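You operate a simulated robot arm through the tools that you are given. There is no shell and no other tool. Be economical: measure what you need, move in short steps, check, and stop when the job is done.

Carry out the task below with a simulated robot arm. There is one attempt and no reset: what you move stays moved.

TASK
Put things in order on the top of the trestle bench. At the end: the cedar block from the top of the trestle bench stands on top of the teal picnic tumbler; the copper-lidded jar is on the large saucer; the brown castor stands where the cedar block stood; the grey castor stands where the brown castor stood; whatever was shut is shut again. Leave all else as you found it, and nothing knocked over.
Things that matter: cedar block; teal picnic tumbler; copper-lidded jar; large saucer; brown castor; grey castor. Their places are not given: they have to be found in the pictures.

Only the result counts: the job must be done as asked and must still hold three seconds after the hand-in. Knocking over, shifting, dropping, spilling or breaking anything else fails it.

THE ROBOT
A 6-joint arm with a two-finger parallel gripper, fixed in place. Base frame: the origin is at the foot of the arm, x ahead of it, y to its left, z up; the work surface is at about z = 0.8. Readings come in m, degrees, newtons and seconds.
With the tool pointing down near the work surface it reaches from about 0.24 to 0.64 m from the base axis. Its first joint turns from -66.0 to 66.0 degrees. Payload 2.7 kg.
Tool frame: the origin (TCP) lies between the finger pads and is the grasp point; the fingertips stand 0.023 m ahead of it; z points along the fingers, y is the line along which they close. Largest opening 0.094 m; finger width 0.038, thickness 0.01; the body of the gripper, 0.054 by 0.096 m, starts 0.039 m behind the TCP.
Orientation is told as [roll, pitch, yaw] about the base's x, y, z axes, in that order, counted from this pose: with the fingers straight down and closing along the base's y, the tool's x points along the base's -x, its y along +y and its z along -z.

THE INTERFACE
- The arm moves only by the tool move_arm. Its argument "steps" is a list that holds one entry, the list of rows, each a list of 7 numbers: the turn, a rotation vector about the base's x, y, z in degrees, then the shift along the base's x, y, z in m, then the finger opening in m, from 0 to 0.094. In form: [[[ax, ay, az, x, y, z, hand], ...]]. A call has 1 to 8 rows; each row shifts and turns the commanded pose from where the row before left it. Rows are played at 5 a second. More than 0.05 m and 8.6 degrees between two rows, or a gripper value outside its range, and nothing of the call is played. Where a pose cannot be reached the arm comes as near as it can. A force on the tool above 40 N (or 10 N above the force at the start of the call, whichever is more), or a blocked arm, ends the call early, and 0.2 s more pass. Each finger travels about 0.045 m/s and halts on what it meets, pressing with about 21 N; the grip force reading is that of the motor and also rises with nothing between the fingers. The clock runs only during rows and for 0.2 s after the last one: add rows that do not move to give the fingers time. It gives the time, the measured TCP pose, the force on the tool (base axes), the opening and the grip force at its end, in the units of the frame above (readings bear some noise), and new pictures: "views" is both (left out), scene, wrist or none.
- Cameras (640 x 400 px; columns grow to the right, rows downward): "scene" is fixed at [0.0832, -0.4354, 1.4085]; the picture's right is [0.71, -0.70, 0.00], its down [-0.36, -0.36, -0.86] and it looks along [0.60, 0.61, -0.51] (base axes); focal length 350 px, centre (320, 200). "wrist" rides on the gripper at [-0.039, 0, -0.044] in the tool frame; the picture's right is [0.00, -1.00, 0.00], its down [0.97, 0.00, -0.24] and it looks along [0.24, 0.00, 0.97] (tool axes); focal length 218 px, centre (320, 200).
- point_at(camera, pixels): there is no depth. For up to 12 entries [column, row, z] of the newest picture of that camera ("zoom" is the newest enlarged one), the place [x, y] in the base frame at which the ray of that pixel passes the height z, good to about 0.002 m. It takes no simulated time.
- zoom(camera, box): a new picture of the part [left, top, right, bottom] of that camera's present view, enlarged. It takes no simulated time.
- hand_in(): hands the job in; it is judged then, once.

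Keep the steps short. Do not move on a guess: measure, check each grasp and each placing, and mend mistakes. In all there are 80 turns and 120 pictures (those below and enlarged ones count). Leave the gripper open and the arm clear of the work at the hand-in unless told otherwise, and finish with a single line.

The tools are called after ">>>" as a command line: name --argument value ..., lists and objects as JSON in quotes. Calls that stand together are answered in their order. move_arm: Moves the arm, as the interface text tells. Its arguments: {"type":"object","properties":{"steps":{"type":"array","items":{"type":"array","items":{"type":"array","items":{"type":"number"}}}},"views":{"type":"string","enum":["both","scene","wrist","none"]}},"required":["steps"]} The other tools are called the same way: point_at (camera, pixels) gives the place at which the rays of pixels pass given heights; zoom (camera, box) takes an enlarged picture of a part of a camera's view; hand_in () hands the job in.

At the start:

```text
time: 0.0
position: [0.3727, 0.0895, 1.1493]
orientation: [0.2, 0.0, 0.0]
ft_force: [0.8, -0.5, 0.0]
gripper_width: 0.0939
finger_force: 0.1
```

scene: 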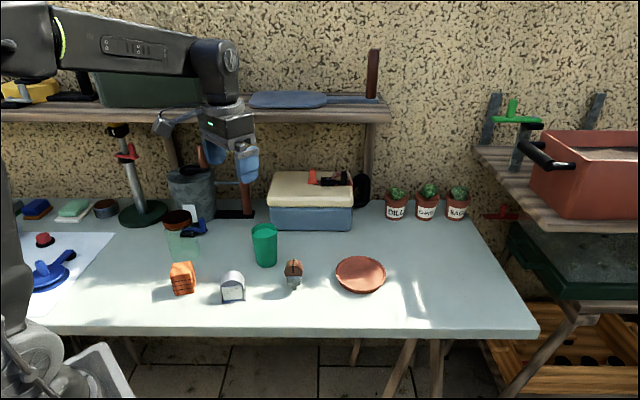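
wrist: 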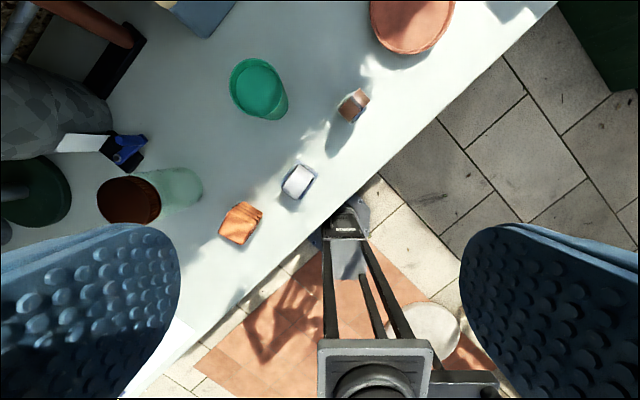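

I see the block near (182,278), a grey thing at (232,287), a brown thing at (293,273), the tumbler at (264,245), the saucer at (360,274) and a jar near (180,235). I'll enlarge these first.

>>> zoom --camera "scene" --box '[150, 190, 310, 310]'

>>> zoom --camera "wrist" --box '[80, 40, 400, 260]'

>>> zoom --camera "scene" --box '[250, 150, 490, 310]'

```text
3.33 times, centred on (230, 250) of scene
```

zoom: 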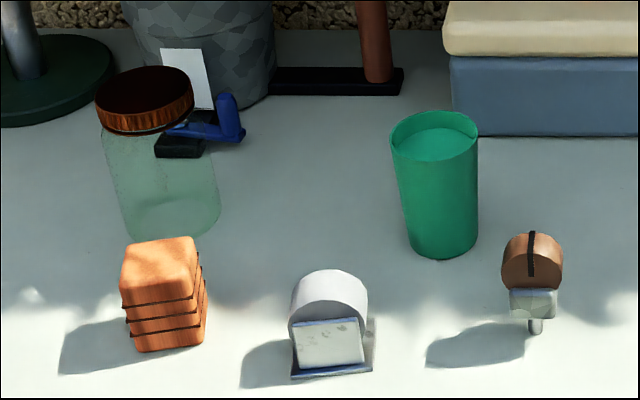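

```text
1.82 times, centred on (240, 150) of wrist
```

zoom: 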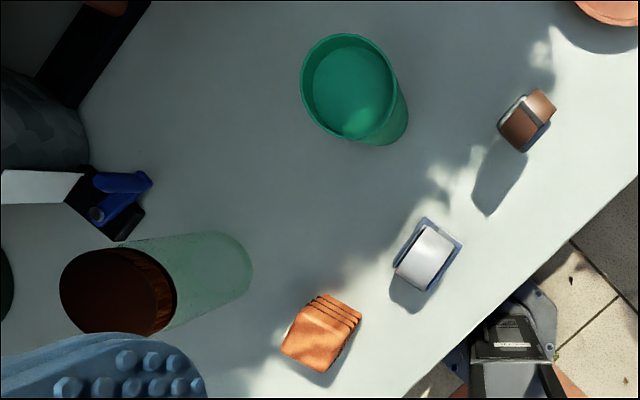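

```text
2.50 times, centred on (370, 230) of scene
```

zoom: 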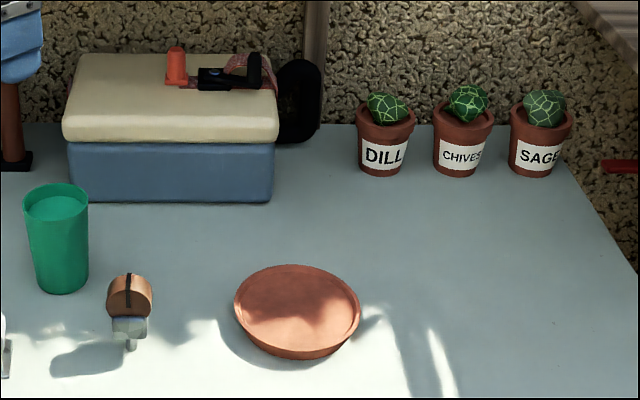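

Now closer enlargements of the two castors, the tumbler and the left part of the bench.

>>> zoom --camera "scene" --box '[210, 250, 310, 312]'

>>> zoom --camera "scene" --box '[0, 180, 220, 318]'

>>> zoom --camera "wrist" --box '[210, 40, 390, 150]'

>>> point_at --camera "wrist" --pixels '[[240, 223, 0.8], [298, 181, 0.8], [352, 105, 0.8], [265, 92, 0.8], [412, 15, 0.8], [180, 185, 0.8], [258, 88, 0.9], [130, 200, 0.92]]'

>>> point_at --camera "scene" --pixels '[[183, 294, 0.8], [232, 301, 0.8], [293, 288, 0.8], [265, 265, 0.8], [360, 276, 0.8], [194, 259, 0.8], [336, 272, 0.82], [386, 272, 0.82], [278, 228, 0.9], [250, 228, 0.9]]'

```text
6.40 times, centred on (260, 281) of scene
```

zoom: 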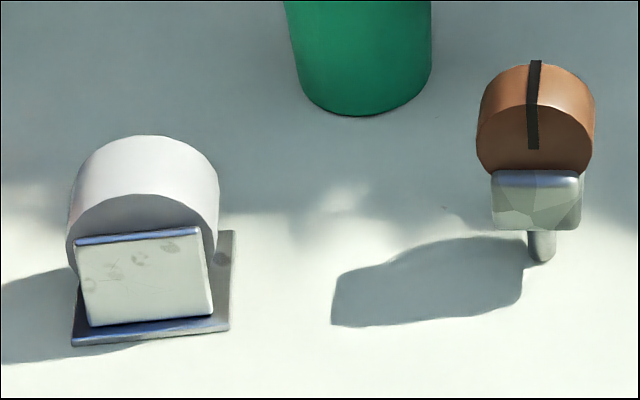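

```text
2.90 times, centred on (110, 249) of scene
```

zoom: 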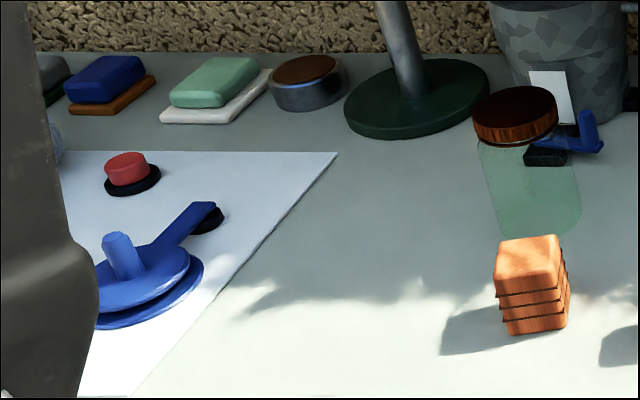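

```text
3.56 times, centred on (300, 95) of wrist
```

zoom: 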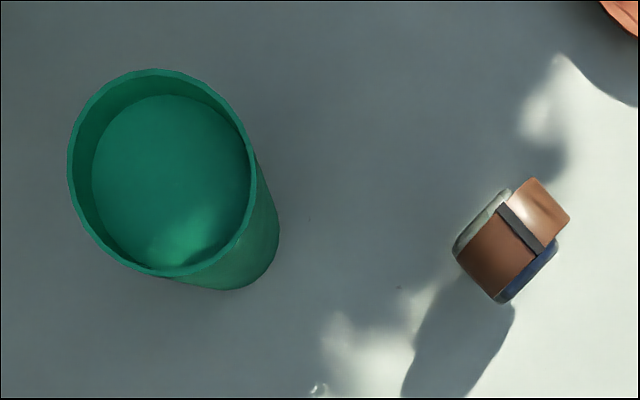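

```text
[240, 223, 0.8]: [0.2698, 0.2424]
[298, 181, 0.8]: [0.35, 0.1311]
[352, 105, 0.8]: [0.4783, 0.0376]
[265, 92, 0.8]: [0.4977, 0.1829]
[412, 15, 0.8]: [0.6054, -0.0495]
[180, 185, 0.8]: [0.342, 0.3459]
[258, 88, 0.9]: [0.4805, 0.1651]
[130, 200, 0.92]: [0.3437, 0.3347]
```

```text
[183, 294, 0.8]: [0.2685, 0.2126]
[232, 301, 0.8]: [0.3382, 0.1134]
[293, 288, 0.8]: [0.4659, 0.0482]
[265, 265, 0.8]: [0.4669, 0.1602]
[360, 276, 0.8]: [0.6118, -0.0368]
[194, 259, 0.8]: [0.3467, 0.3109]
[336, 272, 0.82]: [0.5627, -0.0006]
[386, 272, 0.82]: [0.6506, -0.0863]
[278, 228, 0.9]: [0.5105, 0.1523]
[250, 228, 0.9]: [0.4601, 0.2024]
```

The lid disc, tumbler and castors are roughly located. I'll bring the hand over the block and grey castor for a nearer view from above.

>>> move_arm --steps '[[[0, 0, 0, -0.015, 0.03, -0.02, 0.094], [0, 0, 0, -0.015, 0.03, -0.02, 0.094], [0, 0, 0, -0.015, 0.03, -0.02, 0.094], [0, 0, 0, -0.015, 0.03, -0.02, 0.094], [0, 0, 0, 0, 0, 0, 0.094]]]' --views "wrist"

```text
time: 1.2
position: [0.3124, 0.2106, 1.0684]
orientation: [0.0, 0.0, 0.0]
ft_force: [0.7, 0.5, -0.3]
gripper_width: 0.0938
finger_force: 0.0
```

wrist: 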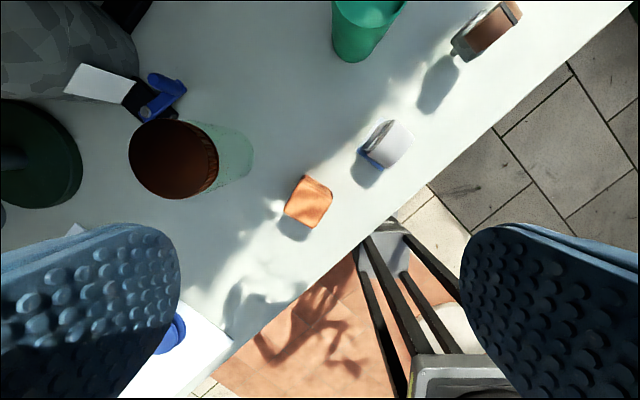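

The block is near (309,201), the jar lid at (172,158), and the grey castor at (385,145). I'll enlarge these.

>>> zoom --camera "wrist" --box '[270, 100, 430, 240]'

>>> zoom --camera "wrist" --box '[110, 60, 270, 220]'

>>> zoom --camera "wrist" --box '[320, 0, 540, 120]'

```text
2.86 times, centred on (350, 170) of wrist
```

zoom: 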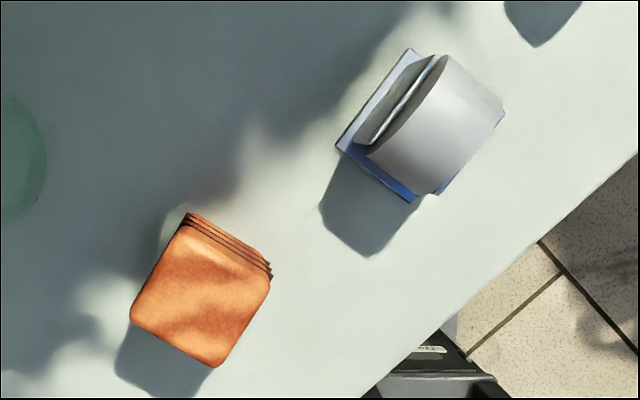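

```text
2.50 times, centred on (190, 140) of wrist
```

zoom: 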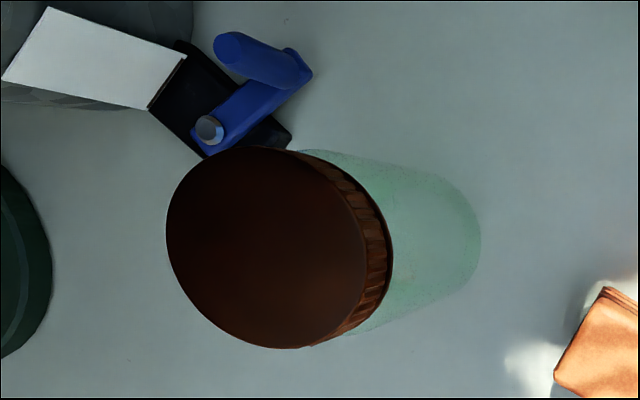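

```text
2.91 times, centred on (430, 60) of wrist
```

zoom: 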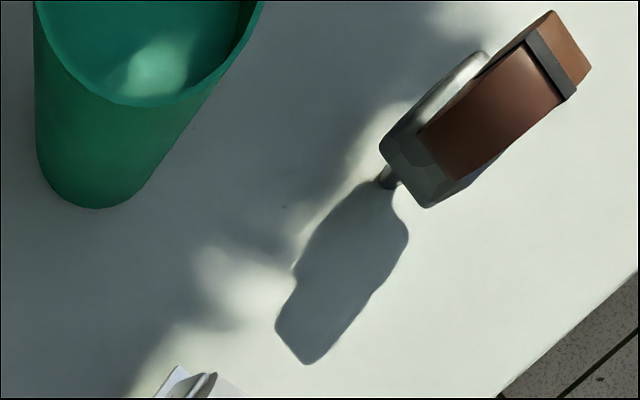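

The brown castor stands on its thin stem with the wheel up. Next I'll triangulate heights, comparing the same corners in the wrist and scene pictures.

>>> point_at --camera "wrist" --pixels '[[304.4, 177.6, 0.84], [304.4, 177.6, 0.86], [332.4, 197.2, 0.86], [283.5, 210.5, 0.86], [313.2, 228.3, 0.86], [452.3, 63, 0.8]]'

>>> point_at --camera "scene" --pixels '[[192.4, 261.2, 0.84], [192.4, 261.2, 0.86], [192.4, 261.2, 0.88], [171.4, 264, 0.86], [175.5, 295.5, 0.8], [195.5, 293, 0.8], [294.3, 290, 0.8]]'

>>> zoom --camera "scene" --box '[150, 245, 214, 309]'

```text
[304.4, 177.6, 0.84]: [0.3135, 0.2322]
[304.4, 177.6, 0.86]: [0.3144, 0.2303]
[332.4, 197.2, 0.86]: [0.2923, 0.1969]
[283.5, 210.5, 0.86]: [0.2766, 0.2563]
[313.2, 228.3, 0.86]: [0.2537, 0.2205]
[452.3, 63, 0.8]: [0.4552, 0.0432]
```

```text
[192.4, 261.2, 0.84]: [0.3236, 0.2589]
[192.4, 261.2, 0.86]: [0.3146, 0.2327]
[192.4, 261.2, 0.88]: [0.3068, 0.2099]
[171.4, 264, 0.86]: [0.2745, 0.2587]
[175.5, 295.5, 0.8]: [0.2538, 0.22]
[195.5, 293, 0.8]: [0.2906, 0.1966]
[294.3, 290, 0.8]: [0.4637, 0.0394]
```

```text
6.25 times, centred on (182, 277) of scene
```

zoom: 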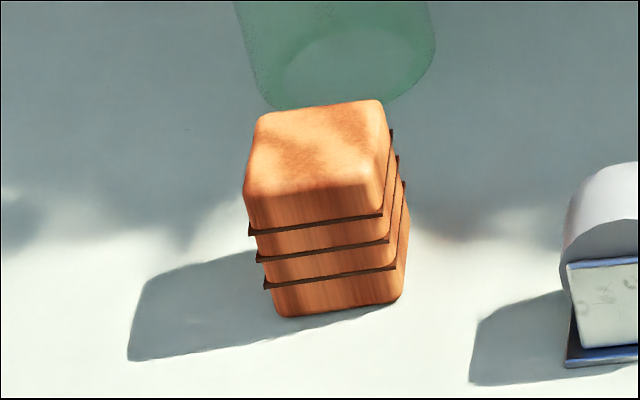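

The block top is at z≈0.86, centre (0.284, 0.226), edges along about -33°/57°. Next I'll look at the tumbler, brown castor and saucer from nearby.

>>> move_arm --steps '[[[0, 0, 0, 0.035, -0.015, 0.01, 0.094], [0, 0, 0, 0.035, -0.015, 0.01, 0.094], [0, 0, 0, 0.035, -0.015, 0.0, 0.094], [0, 0, 0, 0.035, -0.015, 0.0, 0.094], [0, 0, 0, 0.01, -0.015, 0, 0.094], [0, 0, 0, 0, 0, 0, 0.094]]]' --views "wrist"

```text
time: 2.6
position: [0.4632, 0.1344, 1.0892]
orientation: [0.2, 0.1, 0.0]
ft_force: [-0.6, -0.1, 2.0]
gripper_width: 0.094
finger_force: 0.0
```

wrist: 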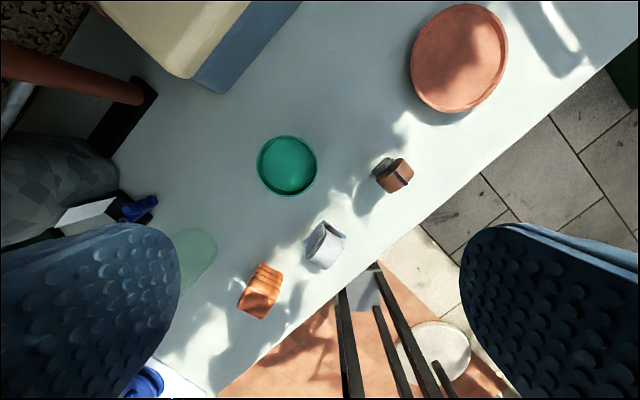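

>>> zoom --camera "wrist" --box '[240, 120, 350, 200]'

>>> zoom --camera "wrist" --box '[290, 140, 430, 280]'

>>> zoom --camera "wrist" --box '[390, 0, 530, 120]'

>>> zoom --camera "scene" --box '[235, 210, 295, 270]'

```text
5.00 times, centred on (295, 160) of wrist
```

zoom: 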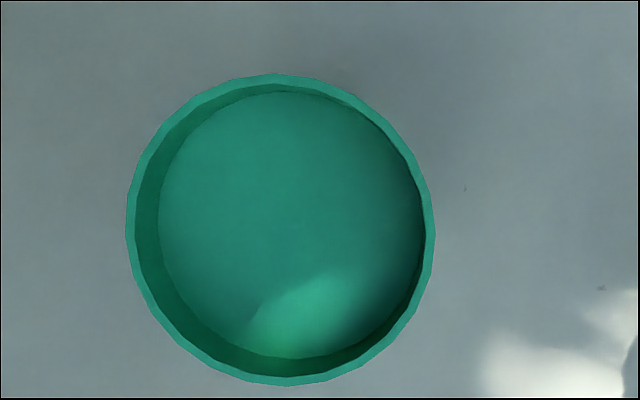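

```text
2.86 times, centred on (360, 210) of wrist
```

zoom: 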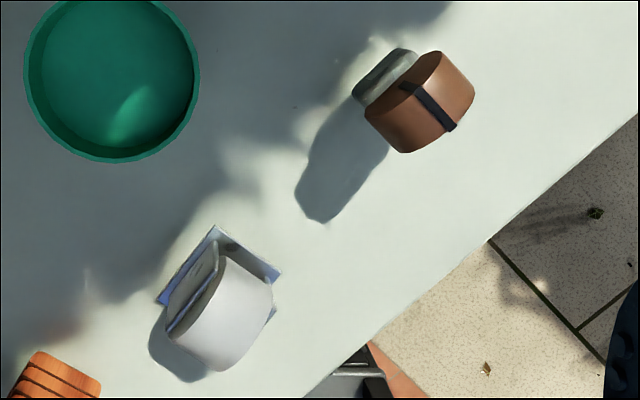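

```text
3.33 times, centred on (460, 60) of wrist
```

zoom: 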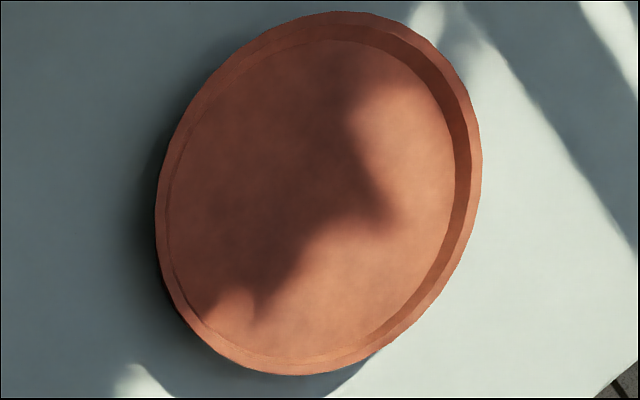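

```text
6.67 times, centred on (265, 240) of scene
```

zoom: 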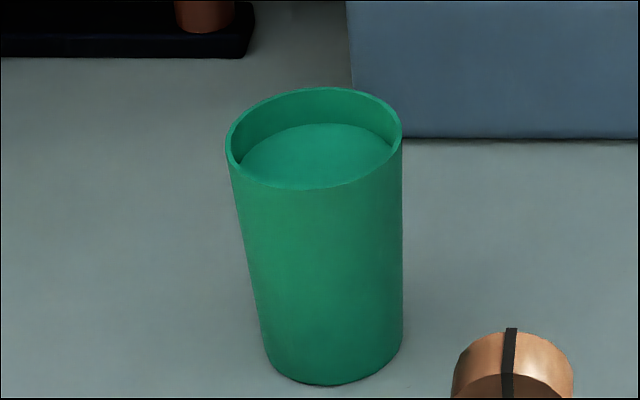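

I see the tumbler has a shallow recessed floor, so I'll now triangulate the rim, its floor, the castors and the saucer.

>>> point_at --camera "wrist" --pixels '[[287.2, 165.8, 0.88], [287.2, 165.8, 0.92], [289.2, 165, 0.88], [388.6, 169.7, 0.86], [388.6, 169.7, 0.9], [406, 184.8, 0.86], [406, 184.8, 0.9], [323.2, 218.7, 0.803], [302.9, 245.9, 0.803], [347, 235.1, 0.803], [459.5, 58, 0.82], [459.5, 58, 0.84]]'

>>> point_at --camera "scene" --pixels '[[264.1, 230.7, 0.88], [264.1, 230.7, 0.9], [264.1, 230.7, 0.92], [264.5, 233.7, 0.88], [293.6, 259.1, 0.86], [293.6, 259.1, 0.88], [293.6, 259.1, 0.9], [293, 266.2, 0.86], [293, 266.2, 0.88], [293, 266.2, 0.9], [360, 273, 0.82], [360, 273, 0.83]]'

```text
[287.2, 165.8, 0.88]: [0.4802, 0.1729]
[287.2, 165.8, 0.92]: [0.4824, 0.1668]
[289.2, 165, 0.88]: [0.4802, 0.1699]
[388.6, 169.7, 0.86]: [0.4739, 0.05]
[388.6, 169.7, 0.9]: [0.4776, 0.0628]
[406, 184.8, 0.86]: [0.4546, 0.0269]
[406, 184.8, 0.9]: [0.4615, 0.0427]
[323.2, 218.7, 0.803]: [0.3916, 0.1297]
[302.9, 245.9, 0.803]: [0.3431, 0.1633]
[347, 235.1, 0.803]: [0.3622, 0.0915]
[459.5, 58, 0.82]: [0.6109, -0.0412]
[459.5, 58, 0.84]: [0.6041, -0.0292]
```

```text
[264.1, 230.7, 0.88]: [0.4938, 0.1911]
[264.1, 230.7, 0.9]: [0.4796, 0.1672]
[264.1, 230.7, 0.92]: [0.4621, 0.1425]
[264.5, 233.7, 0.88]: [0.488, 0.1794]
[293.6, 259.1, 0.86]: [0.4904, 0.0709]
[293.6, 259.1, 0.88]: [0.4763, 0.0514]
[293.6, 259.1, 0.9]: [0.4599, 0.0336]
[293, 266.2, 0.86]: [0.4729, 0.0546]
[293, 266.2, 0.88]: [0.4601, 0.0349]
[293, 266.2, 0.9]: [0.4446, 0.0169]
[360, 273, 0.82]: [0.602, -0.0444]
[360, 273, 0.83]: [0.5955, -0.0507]
```

Tumbler rim centre is (0.481, 0.170) with z 0.898 and its floor near 0.885. The brown castor top is ~0.88 at (0.467, 0.044), and the saucer is at (0.607, -0.042). Next I'll move above the block, turning -33°.

>>> move_arm --steps '[[[0, 0, -8.25, -0.0448, 0.0229, -0.03, 0.08], [0, 0, -8.25, -0.0448, 0.0229, -0.03, 0.08], [0, 0, -8.25, -0.0448, 0.0229, -0.03, 0.08], [0, 0, -8.25, -0.0448, 0.0229, -0.03, 0.08], [0, 0, 0, 0, 0, 0, 0.08]]]'

```text
refused: row 1 steps farther than a row can; nothing moved
```

That step was too long, so I'll use shorter rows.

>>> move_arm --steps '[[[0, 0, -6.6, -0.0358, 0.0183, -0.02, 0.08], [0, 0, -6.6, -0.0358, 0.0183, -0.02, 0.08], [0, 0, -6.6, -0.0358, 0.0183, -0.02, 0.08], [0, 0, -6.6, -0.0358, 0.0183, -0.02, 0.08], [0, 0, -6.6, -0.0358, 0.0183, -0.02, 0.08], [0, 0, 0, 0, 0, 0, 0.08]]]'

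```text
time: 4.0
position: [0.2847, 0.2252, 0.9876]
orientation: [0.1, 0.1, -33.0]
ft_force: [-0.7, -0.3, -0.3]
gripper_width: 0.0801
finger_force: 0.1
```

scene: 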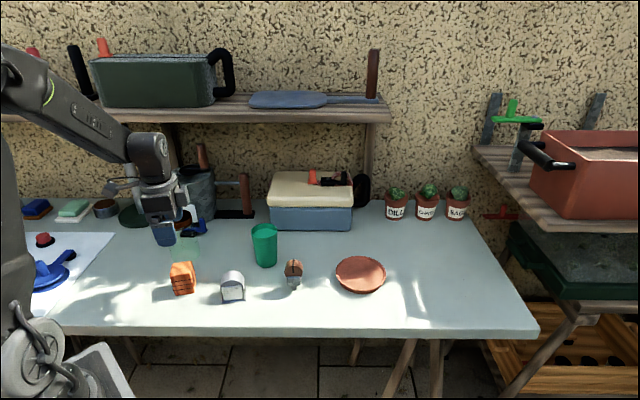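
wrist: 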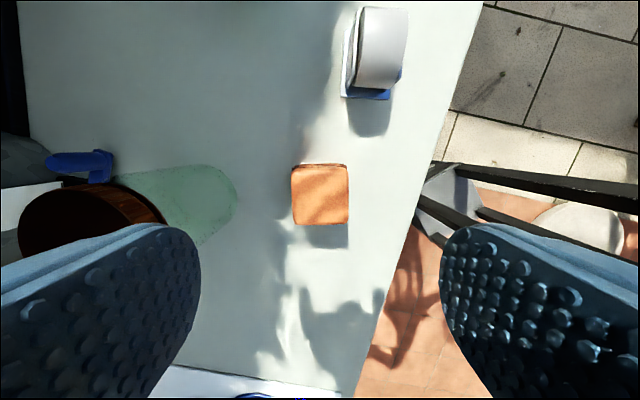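

The block is at about (320,195), well centred. I'll check its edges before lowering.

>>> zoom --camera "wrist" --box '[280, 150, 360, 240]'

>>> point_at --camera "wrist" --pixels '[[292, 170, 0.86], [347, 168, 0.86], [292, 225, 0.86], [348, 225, 0.86]]'

```text
4.44 times, centred on (320, 195) of wrist
```

zoom: 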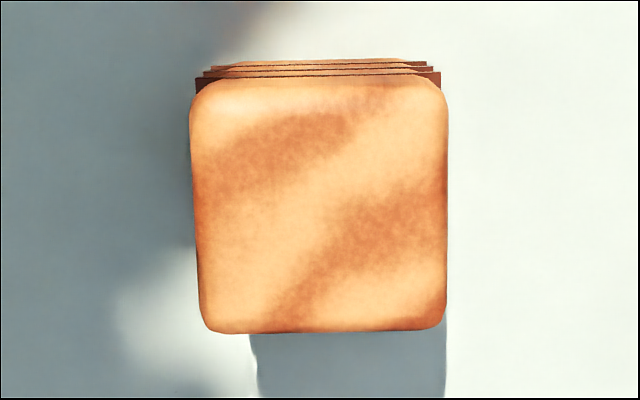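

```text
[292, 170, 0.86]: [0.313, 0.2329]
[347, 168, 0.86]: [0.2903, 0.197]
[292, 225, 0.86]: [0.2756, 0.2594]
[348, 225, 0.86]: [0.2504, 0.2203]
```

The block is 0.045 square, centred at (0.2825, 0.227). I'll descend to z 0.848 and then close.

>>> move_arm --steps '[[[0, 0, 0, -0.002, 0.0017, -0.04, 0.08], [0, 0, 0, 0, 0, -0.04, 0.08], [0, 0, 0, 0, 0, -0.035, 0.08], [0, 0, 0, 0, 0, -0.024, 0.08], [0, 0, 0, 0, 0, 0, 0.08]]]' --views "scene"

>>> move_arm --steps '[[[0, 0, 0, 0, 0, 0, 0.06], [0, 0, 0, 0, 0, 0, 0.05], [0, 0, 0, 0, 0, 0, 0.04], [0, 0, 0, 0, 0, 0, 0.036], [0, 0, 0, 0, 0, 0, 0.036]]]' --views "both"

```text
time: 5.2
position: [0.282, 0.2268, 0.8505]
orientation: [0.1, 0.0, -33.0]
ft_force: [1.2, -0.4, -1.0]
gripper_width: 0.0798
finger_force: 0.1
```

scene: 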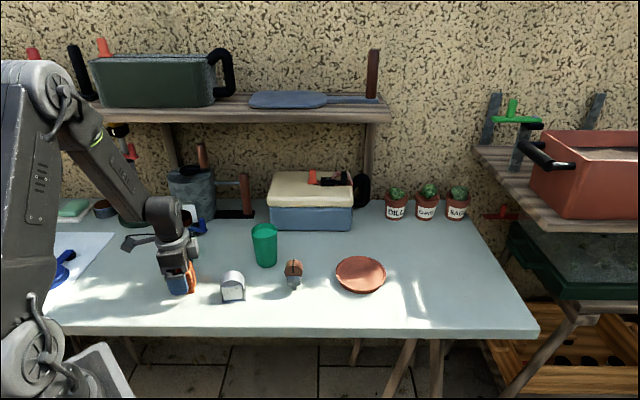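

```text
time: 6.4
position: [0.2827, 0.2274, 0.8499]
orientation: [0.1, 0.0, -33.0]
ft_force: [-0.6, -0.2, 0.2]
gripper_width: 0.0454
finger_force: 20.2
```

scene: 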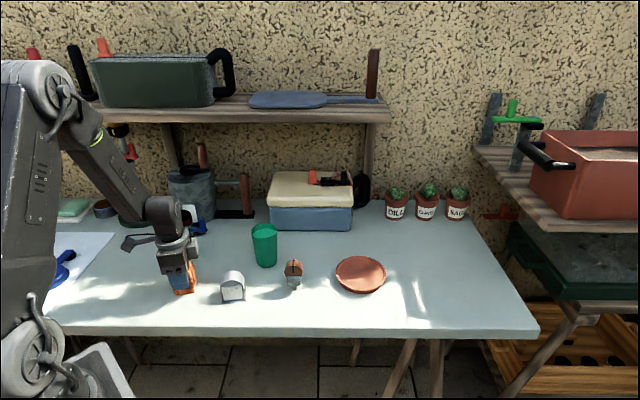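
wrist: 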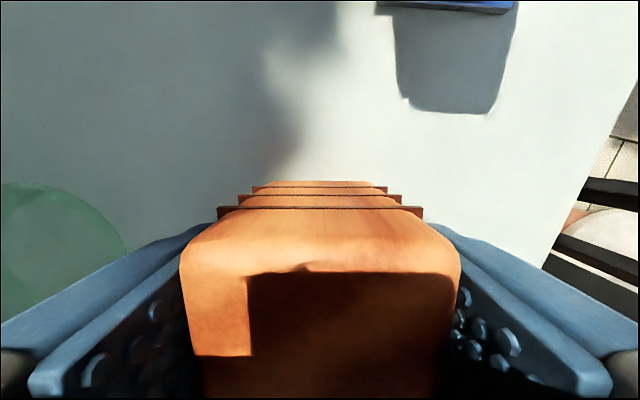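

Grip holds at a width of 0.045. I'll lift and carry over the tumbler.

>>> move_arm --steps '[[[0, 0, 0, 0, 0, 0.025, 0.036], [0, 0, 0, 0, 0, 0.045, 0.036], [0, 0, 0, 0, 0, 0.045, 0.036], [0, 0, 0, 0, 0, 0.035, 0.036], [0, 0, 0, 0.03, -0.009, 0, 0.036], [0, 0, 0, 0.045, -0.013, 0, 0.036], [0, 0, 0, 0.045, -0.013, 0, 0.036], [0, 0, 0, 0.045, -0.013, 0, 0.036]]]' --views "none"

>>> move_arm --steps '[[[0, 0, 0, 0.0333, -0.0094, 0, 0.036], [0, 0, 0, 0, 0, 0, 0.036], [0, 0, 0, 0, 0, 0, 0.036]]]'

```text
time: 8.2
position: [0.4469, 0.1808, 1.0006]
orientation: [0.1, 0.0, -33.0]
ft_force: [-0.7, -0.5, -0.6]
gripper_width: 0.0361
finger_force: 0.1
```

```text
time: 9.0
position: [0.4801, 0.171, 0.9998]
orientation: [0.1, 0.0, -33.0]
ft_force: [0.0, 0.3, -0.1]
gripper_width: 0.036
finger_force: 0.1
```

scene: 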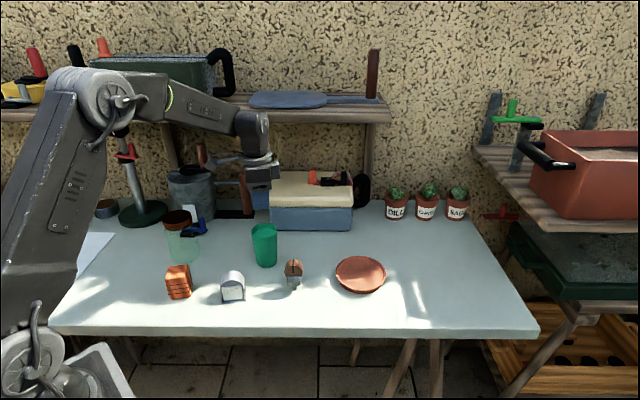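
wrist: 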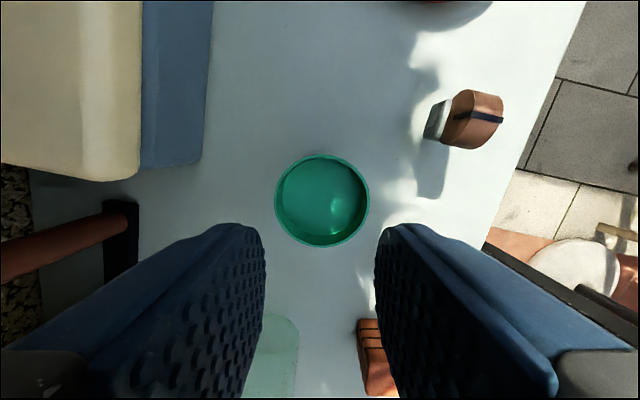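

The fingers closed to 0.036: the block slipped out and still stands near its old place. I'll go back and look at it, but measure the tumbler from here first.

>>> zoom --camera "wrist" --box '[265, 140, 385, 260]'

>>> zoom --camera "scene" --box '[150, 245, 214, 309]'

>>> point_at --camera "wrist" --pixels '[[275, 201, 0.898], [369.5, 201, 0.898], [322, 154.5, 0.898], [322, 248, 0.898], [436, 132, 0.83]]'

```text
3.33 times, centred on (325, 200) of wrist
```

zoom: 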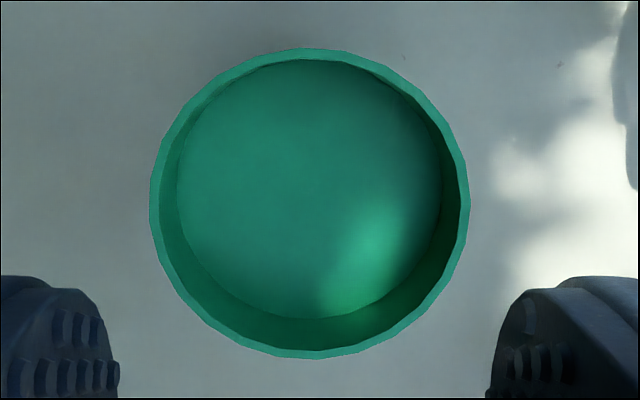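

```text
6.25 times, centred on (182, 277) of scene
```

zoom: 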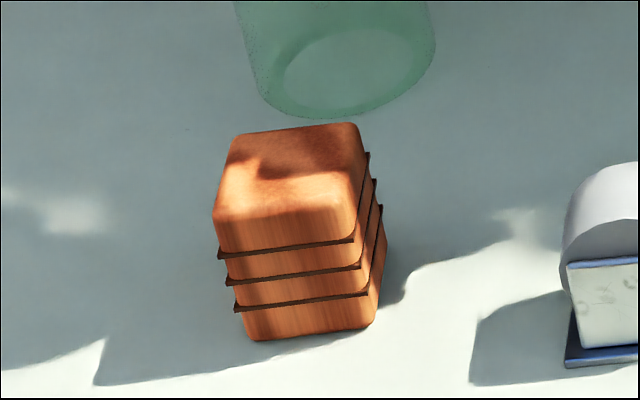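

```text
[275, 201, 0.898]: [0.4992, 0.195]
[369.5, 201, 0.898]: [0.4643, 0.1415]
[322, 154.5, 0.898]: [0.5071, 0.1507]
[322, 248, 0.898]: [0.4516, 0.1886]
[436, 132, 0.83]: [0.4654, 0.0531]
```

The tumbler centre is (0.4805, 0.169). The block is upright and about a centimetre off, and its old place (0.2825, 0.2272) is noted. I'll go back above it.

>>> move_arm --steps '[[[0, 0, 0, -0.04, 0.0104, 0, 0.08], [0, 0, 0, -0.04, 0.0104, 0, 0.08], [0, 0, 0, -0.04, 0.0104, 0, 0.08], [0, 0, 0, -0.04, 0.0104, -0.005, 0.08], [0, 0, 0, -0.04, 0.0104, -0.005, 0.08], [0, 0, 0, 0, 0, 0, 0.08]]]' --views "wrist"

>>> zoom --camera "wrist" --box '[270, 140, 370, 240]'

```text
time: 10.4
position: [0.2789, 0.2233, 0.9902]
orientation: [0.1, 0.0, -33.0]
ft_force: [0.2, 0.2, 0.4]
gripper_width: 0.0801
finger_force: 0.2
```

wrist: 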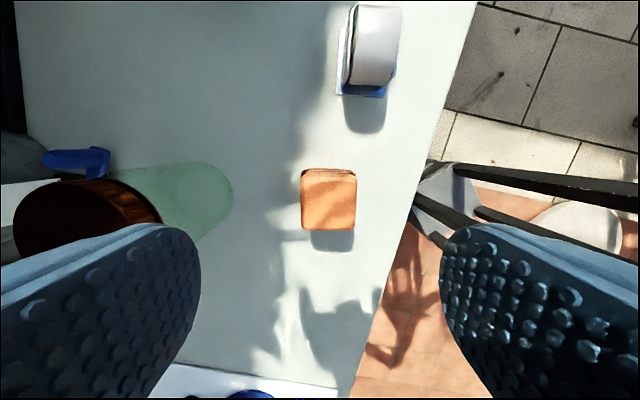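

```text
4.00 times, centred on (320, 190) of wrist
```

zoom: 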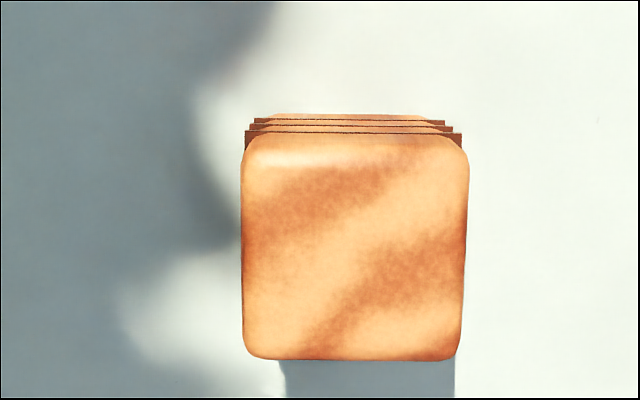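

>>> point_at --camera "wrist" --pixels '[[328.75, 201.75, 0.86]]'

```text
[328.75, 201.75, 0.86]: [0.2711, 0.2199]
```

The block centre is (0.271, 0.220). I'll descend to 0.839, a centimetre deeper than before.

>>> move_arm --steps '[[[0, 0, 0, -0.0075, -0.0036, -0.04, 0.08], [0, 0, 0, 0, 0, -0.04, 0.08], [0, 0, 0, 0, 0, -0.04, 0.08], [0, 0, 0, 0, 0, -0.031, 0.08], [0, 0, 0, 0, 0, 0, 0.06], [0, 0, 0, 0, 0, 0, 0.045], [0, 0, 0, 0, 0, 0, 0.03], [0, 0, 0, 0, 0, 0, 0.02]]]' --views "none"

>>> move_arm --steps '[[[0, 0, 0, 0, 0, 0, 0.01], [0, 0, 0, 0, 0, 0, 0.01], [0, 0, 0, 0, 0, 0.004, 0.01], [0, 0, 0, 0, 0, 0.004, 0.01], [0, 0, 0, 0, 0, 0.004, 0.01], [0, 0, 0, 0, 0, 0.004, 0.01]]]'

```text
time: 12.2
position: [0.2731, 0.22, 0.8382]
orientation: [0.0, -0.1, -33.0]
ft_force: [0.0, -0.3, 0.1]
gripper_width: 0.0458
finger_force: 20.6
```

```text
time: 13.6
position: [0.2726, 0.2204, 0.8563]
orientation: [0.2, 0.1, -33.0]
ft_force: [0.4, 0.3, 0.2]
gripper_width: 0.0455
finger_force: 20.7
```

scene: 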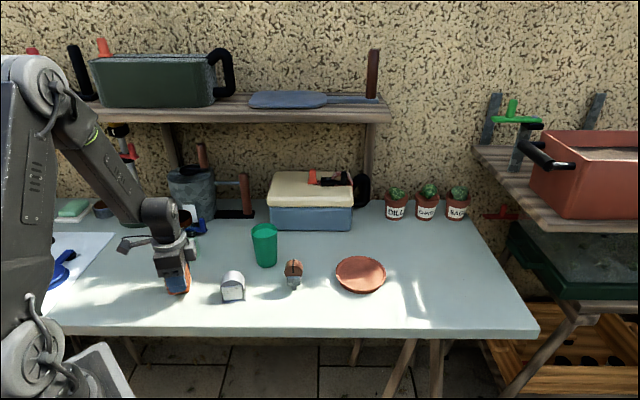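
wrist: 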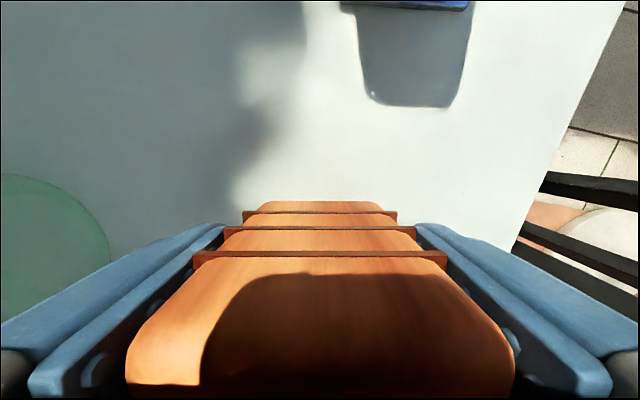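

I'll check in the scene whether the block has come off the bench.

>>> zoom --camera "scene" --box '[140, 245, 220, 310]'

```text
6.15 times, centred on (180, 278) of scene
```

zoom: 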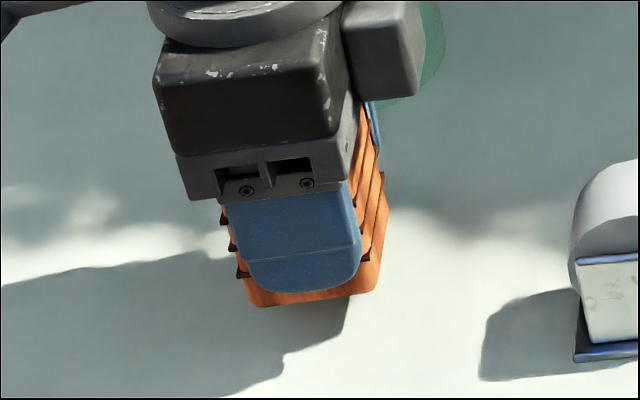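

The block's lower edge rose from row 299 to 295, so it is lifted. I'll lift on gently.

>>> move_arm --steps '[[[0, 0, 0, 0, 0, 0.01, 0.01], [0, 0, 0, 0, 0, 0.015, 0.01], [0, 0, 0, 0, 0, 0.02, 0.01], [0, 0, 0, 0, 0, 0.025, 0.01], [0, 0, 0, 0, 0, 0.025, 0.01], [0, 0, 0, 0, 0, 0.025, 0.01], [0, 0, 0, 0, 0, 0.015, 0.01], [0, 0, 0, 0, 0, 0, 0.01]]]'

```text
time: 15.4
position: [0.2726, 0.221, 0.9904]
orientation: [0.1, 0.0, -33.0]
ft_force: [0.1, 0.0, -1.1]
gripper_width: 0.0459
finger_force: 21.1
```

scene: 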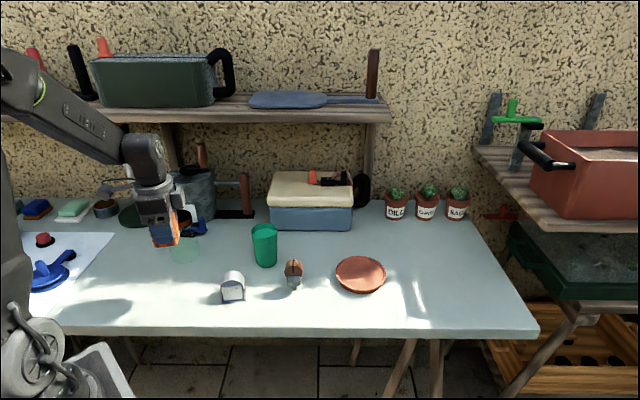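
wrist: 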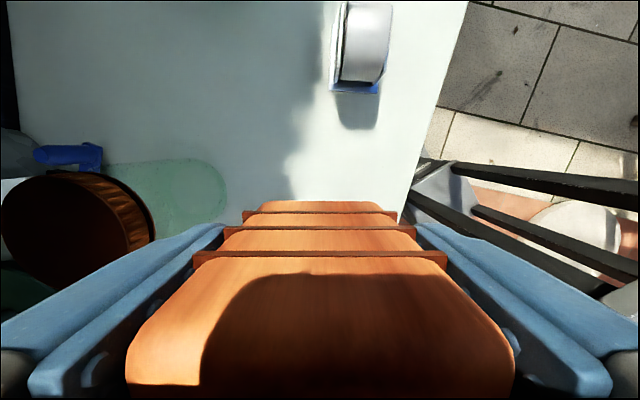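

Held firmly. I'll carry it over the tumbler.

>>> move_arm --steps '[[[0, 0, 0, 0.02, -0.005, 0, 0.01], [0, 0, 0, 0.035, -0.0086, 0, 0.01], [0, 0, 0, 0.035, -0.0086, 0, 0.01], [0, 0, 0, 0.035, -0.0086, 0, 0.01], [0, 0, 0, 0.035, -0.0086, 0, 0.01], [0, 0, 0, 0.03, -0.0074, 0, 0.01], [0, 0, 0, 0.0194, -0.0047, 0, 0.01], [0, 0, 0, 0, 0, 0, 0.01]]]'

```text
time: 17.2
position: [0.4825, 0.1673, 0.9895]
orientation: [0.1, 0.0, -32.9]
ft_force: [0.3, 0.0, -0.2]
gripper_width: 0.0458
finger_force: 20.7
```

scene: 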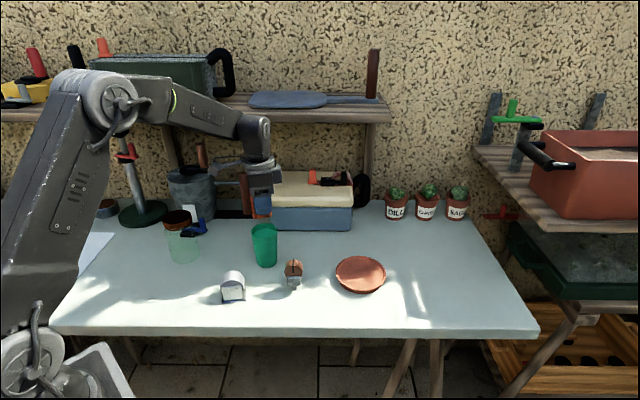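
wrist: 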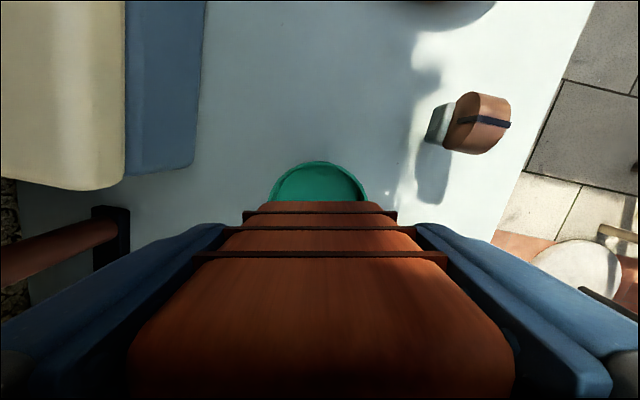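

Aligned to about 1 px (rim 270–367, block 242–396). I'll lower close to the rim with a small y fix.

>>> move_arm --steps '[[[0, 0, 0, -0.0003, 0.0015, -0.015, 0.01], [0, 0, 0, 0, 0, -0.015, 0.01], [0, 0, 0, 0, 0, -0.012, 0.01], [0, 0, 0, 0, 0, 0, 0.01]]]'

>>> zoom --camera "scene" --box '[230, 190, 300, 270]'

```text
time: 18.2
position: [0.4818, 0.169, 0.947]
orientation: [0.1, 0.1, -33.0]
ft_force: [0.4, -0.5, -0.7]
gripper_width: 0.0456
finger_force: 20.9
```

scene: 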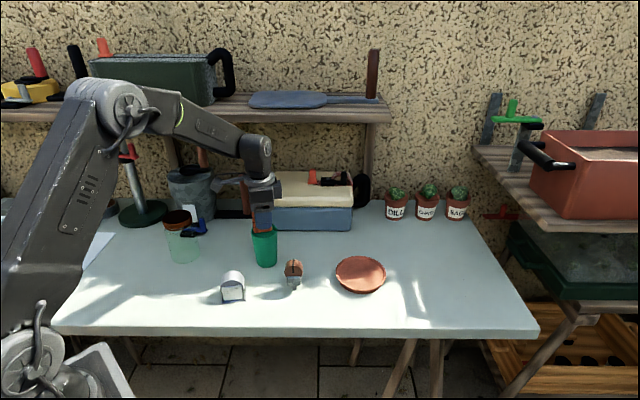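
wrist: 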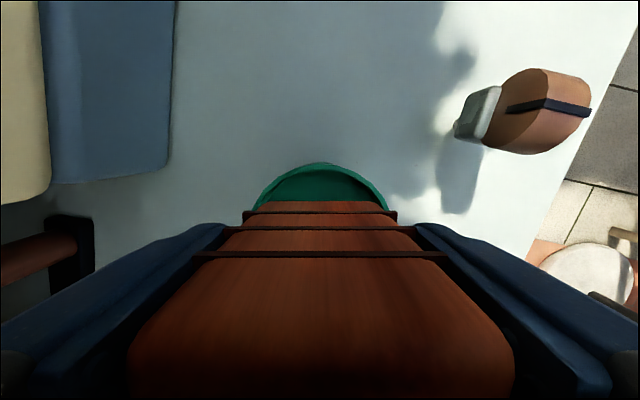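

```text
5.00 times, centred on (265, 230) of scene
```

zoom: 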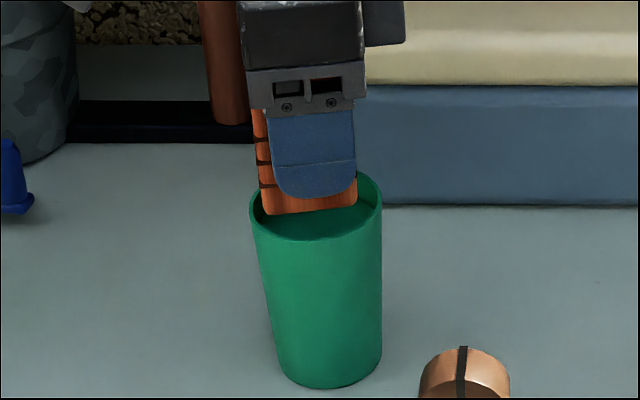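

The rim spans 243–388 in the wrist view against the block's 258–380, so the block needs about 1.5 mm toward the left and a little to the scene's right. I'll correct that and lower.

>>> move_arm --steps '[[[0, 0, 0, 0.0016, 0.0008, -0.003, 0.01], [0, 0, 0, 0, 0, -0.003, 0.01], [0, 0, 0, 0, 0, 0, 0.01]]]'

>>> zoom --camera "scene" --box '[240, 210, 290, 250]'

>>> zoom --camera "wrist" --box '[220, 140, 420, 240]'

```text
time: 19.0
position: [0.4835, 0.1706, 0.9417]
orientation: [0.1, 0.0, -33.1]
ft_force: [0.3, -0.5, -0.9]
gripper_width: 0.0455
finger_force: 21.6
```

scene: 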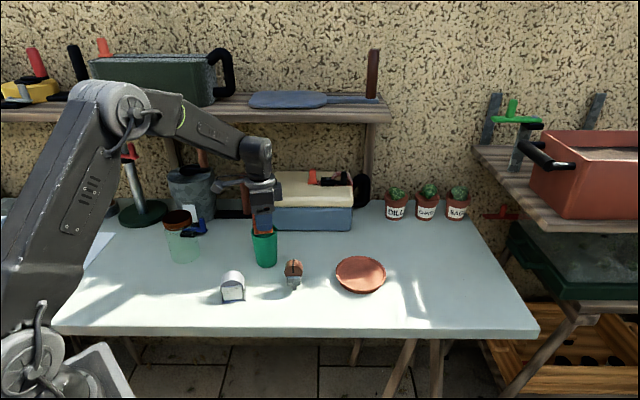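
wrist: 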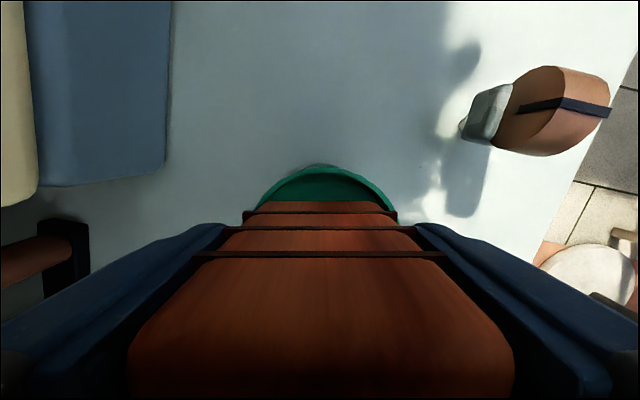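

```text
10.00 times, centred on (265, 230) of scene
```

zoom: 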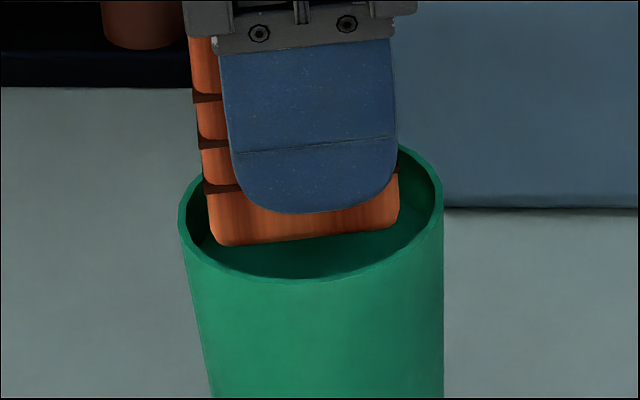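

```text
3.20 times, centred on (320, 190) of wrist
```

zoom: 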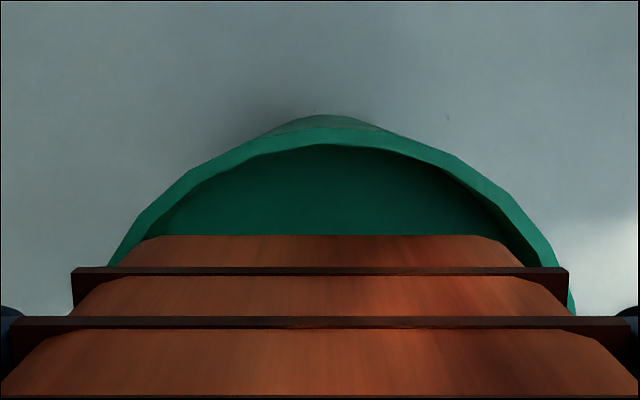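

Sideways it looks centred. I'll check the other axis numerically using the rim edge (325,130) and the block's lower edge (335,236).

>>> point_at --camera "wrist" --pixels '[[321.5, 180.5, 0.898], [321.5, 185.5, 0.898], [323, 201.2, 0.902], [323, 201.2, 0.906]]'

>>> point_at --camera "scene" --pixels '[[251, 230.5, 0.898], [277.3, 229.5, 0.898], [253.8, 232.5, 0.903], [272.9, 230.5, 0.903]]'

```text
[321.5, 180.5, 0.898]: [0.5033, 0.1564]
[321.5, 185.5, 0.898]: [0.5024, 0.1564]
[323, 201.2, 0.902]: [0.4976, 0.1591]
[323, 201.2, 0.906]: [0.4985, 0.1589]
```

```text
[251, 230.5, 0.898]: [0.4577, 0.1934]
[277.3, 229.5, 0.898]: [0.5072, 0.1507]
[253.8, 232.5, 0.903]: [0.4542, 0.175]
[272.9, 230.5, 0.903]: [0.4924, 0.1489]
```

I misread the row of the rim (it is about 168), so I'll query again.

>>> point_at --camera "wrist" --pixels '[[321.5, 168.1, 0.898], [322, 168, 0.898], [321, 168.2, 0.898], [323, 201, 0.903], [323.5, 201.4, 0.903], [322.5, 201.2, 0.903]]'

```text
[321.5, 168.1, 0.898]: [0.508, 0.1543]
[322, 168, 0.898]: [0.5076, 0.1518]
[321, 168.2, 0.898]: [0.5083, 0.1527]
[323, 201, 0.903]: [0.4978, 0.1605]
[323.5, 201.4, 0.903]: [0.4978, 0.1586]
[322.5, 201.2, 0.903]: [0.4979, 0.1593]
```

Both views say the block should move about 2 mm along (0.84,-0.54). I'll apply that and lower in small steps while reading the force.

>>> move_arm --steps '[[[0, 0, 0, 0.0016, -0.001, 0, 0.01], [0, 0, 0, 0, 0, -0.002, 0.01], [0, 0, 0, 0, 0, -0.002, 0.01], [0, 0, 0, 0, 0, 0, 0.01]]]' --views "none"

>>> move_arm --steps '[[[0, 0, 0, 0, 0, -0.002, 0.01], [0, 0, 0, 0, 0, -0.002, 0.01], [0, 0, 0, 0, 0, 0, 0.01]]]' --views "scene"

>>> zoom --camera "scene" --box '[240, 210, 290, 250]'

```text
time: 20.0
position: [0.4853, 0.1695, 0.9394]
orientation: [0.0, -0.2, -32.9]
ft_force: [-1.7, -1.8, 5.6]
gripper_width: 0.0457
finger_force: 21.1
```

```text
time: 20.8
position: [0.4852, 0.1686, 0.9364]
orientation: [0.3, -0.2, -33.0]
ft_force: [1.2, -0.6, 19.4]
gripper_width: 0.0459
finger_force: 21.1
```

scene: 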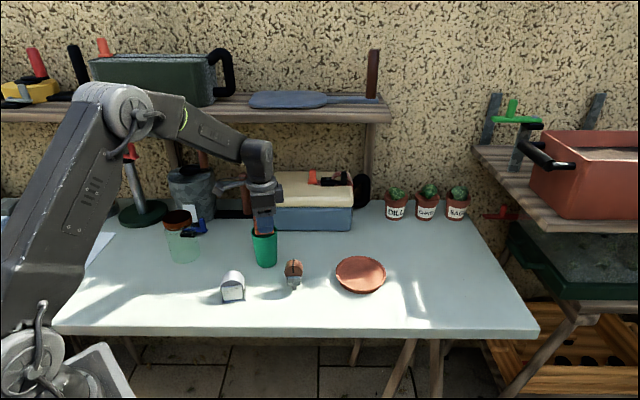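

```text
10.00 times, centred on (265, 230) of scene
```

zoom: 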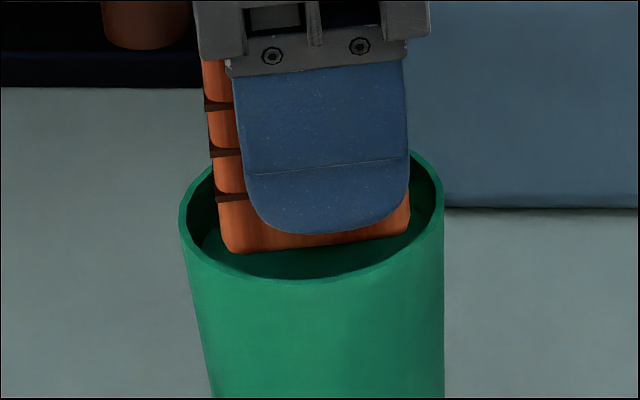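

The block met the rim at a bottom height of ≈0.90. I'll ease the pressure and open a little.

>>> move_arm --steps '[[[0, 0, 0, 0, 0, 0.003, 0.01], [0, 0, 0, 0, 0, 0, 0.01], [0, 0, 0, 0, 0, 0, 0.046], [0, 0, 0, 0, 0, 0, 0.049], [0, 0, 0, 0, 0, 0, 0.052], [0, 0, 0, 0, 0, 0, 0.052]]]'

>>> zoom --camera "scene" --box '[240, 210, 290, 250]'

>>> zoom --camera "wrist" --box '[120, 140, 520, 390]'

```text
time: 22.2
position: [0.4851, 0.1697, 0.9366]
orientation: [0.0, 0.0, -33.1]
ft_force: [-0.3, 0.1, -0.2]
gripper_width: 0.0519
finger_force: 0.1
```

scene: 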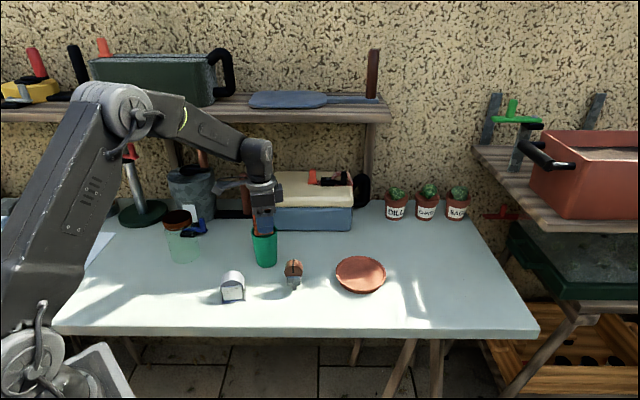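
wrist: 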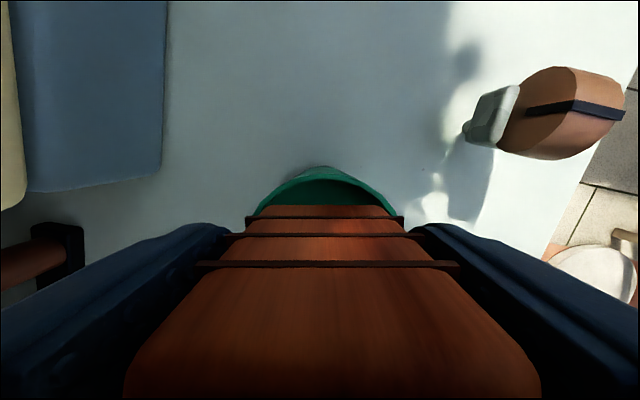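

```text
10.00 times, centred on (265, 230) of scene
```

zoom: 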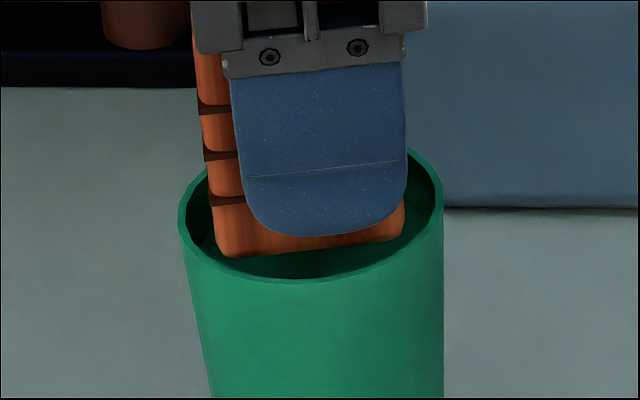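

```text
1.60 times, centred on (320, 265) of wrist
```

zoom: 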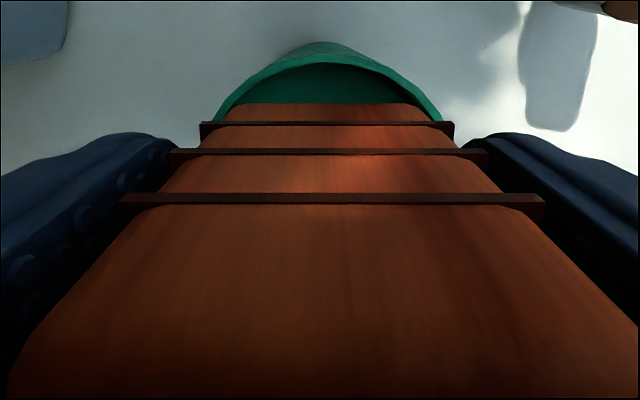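

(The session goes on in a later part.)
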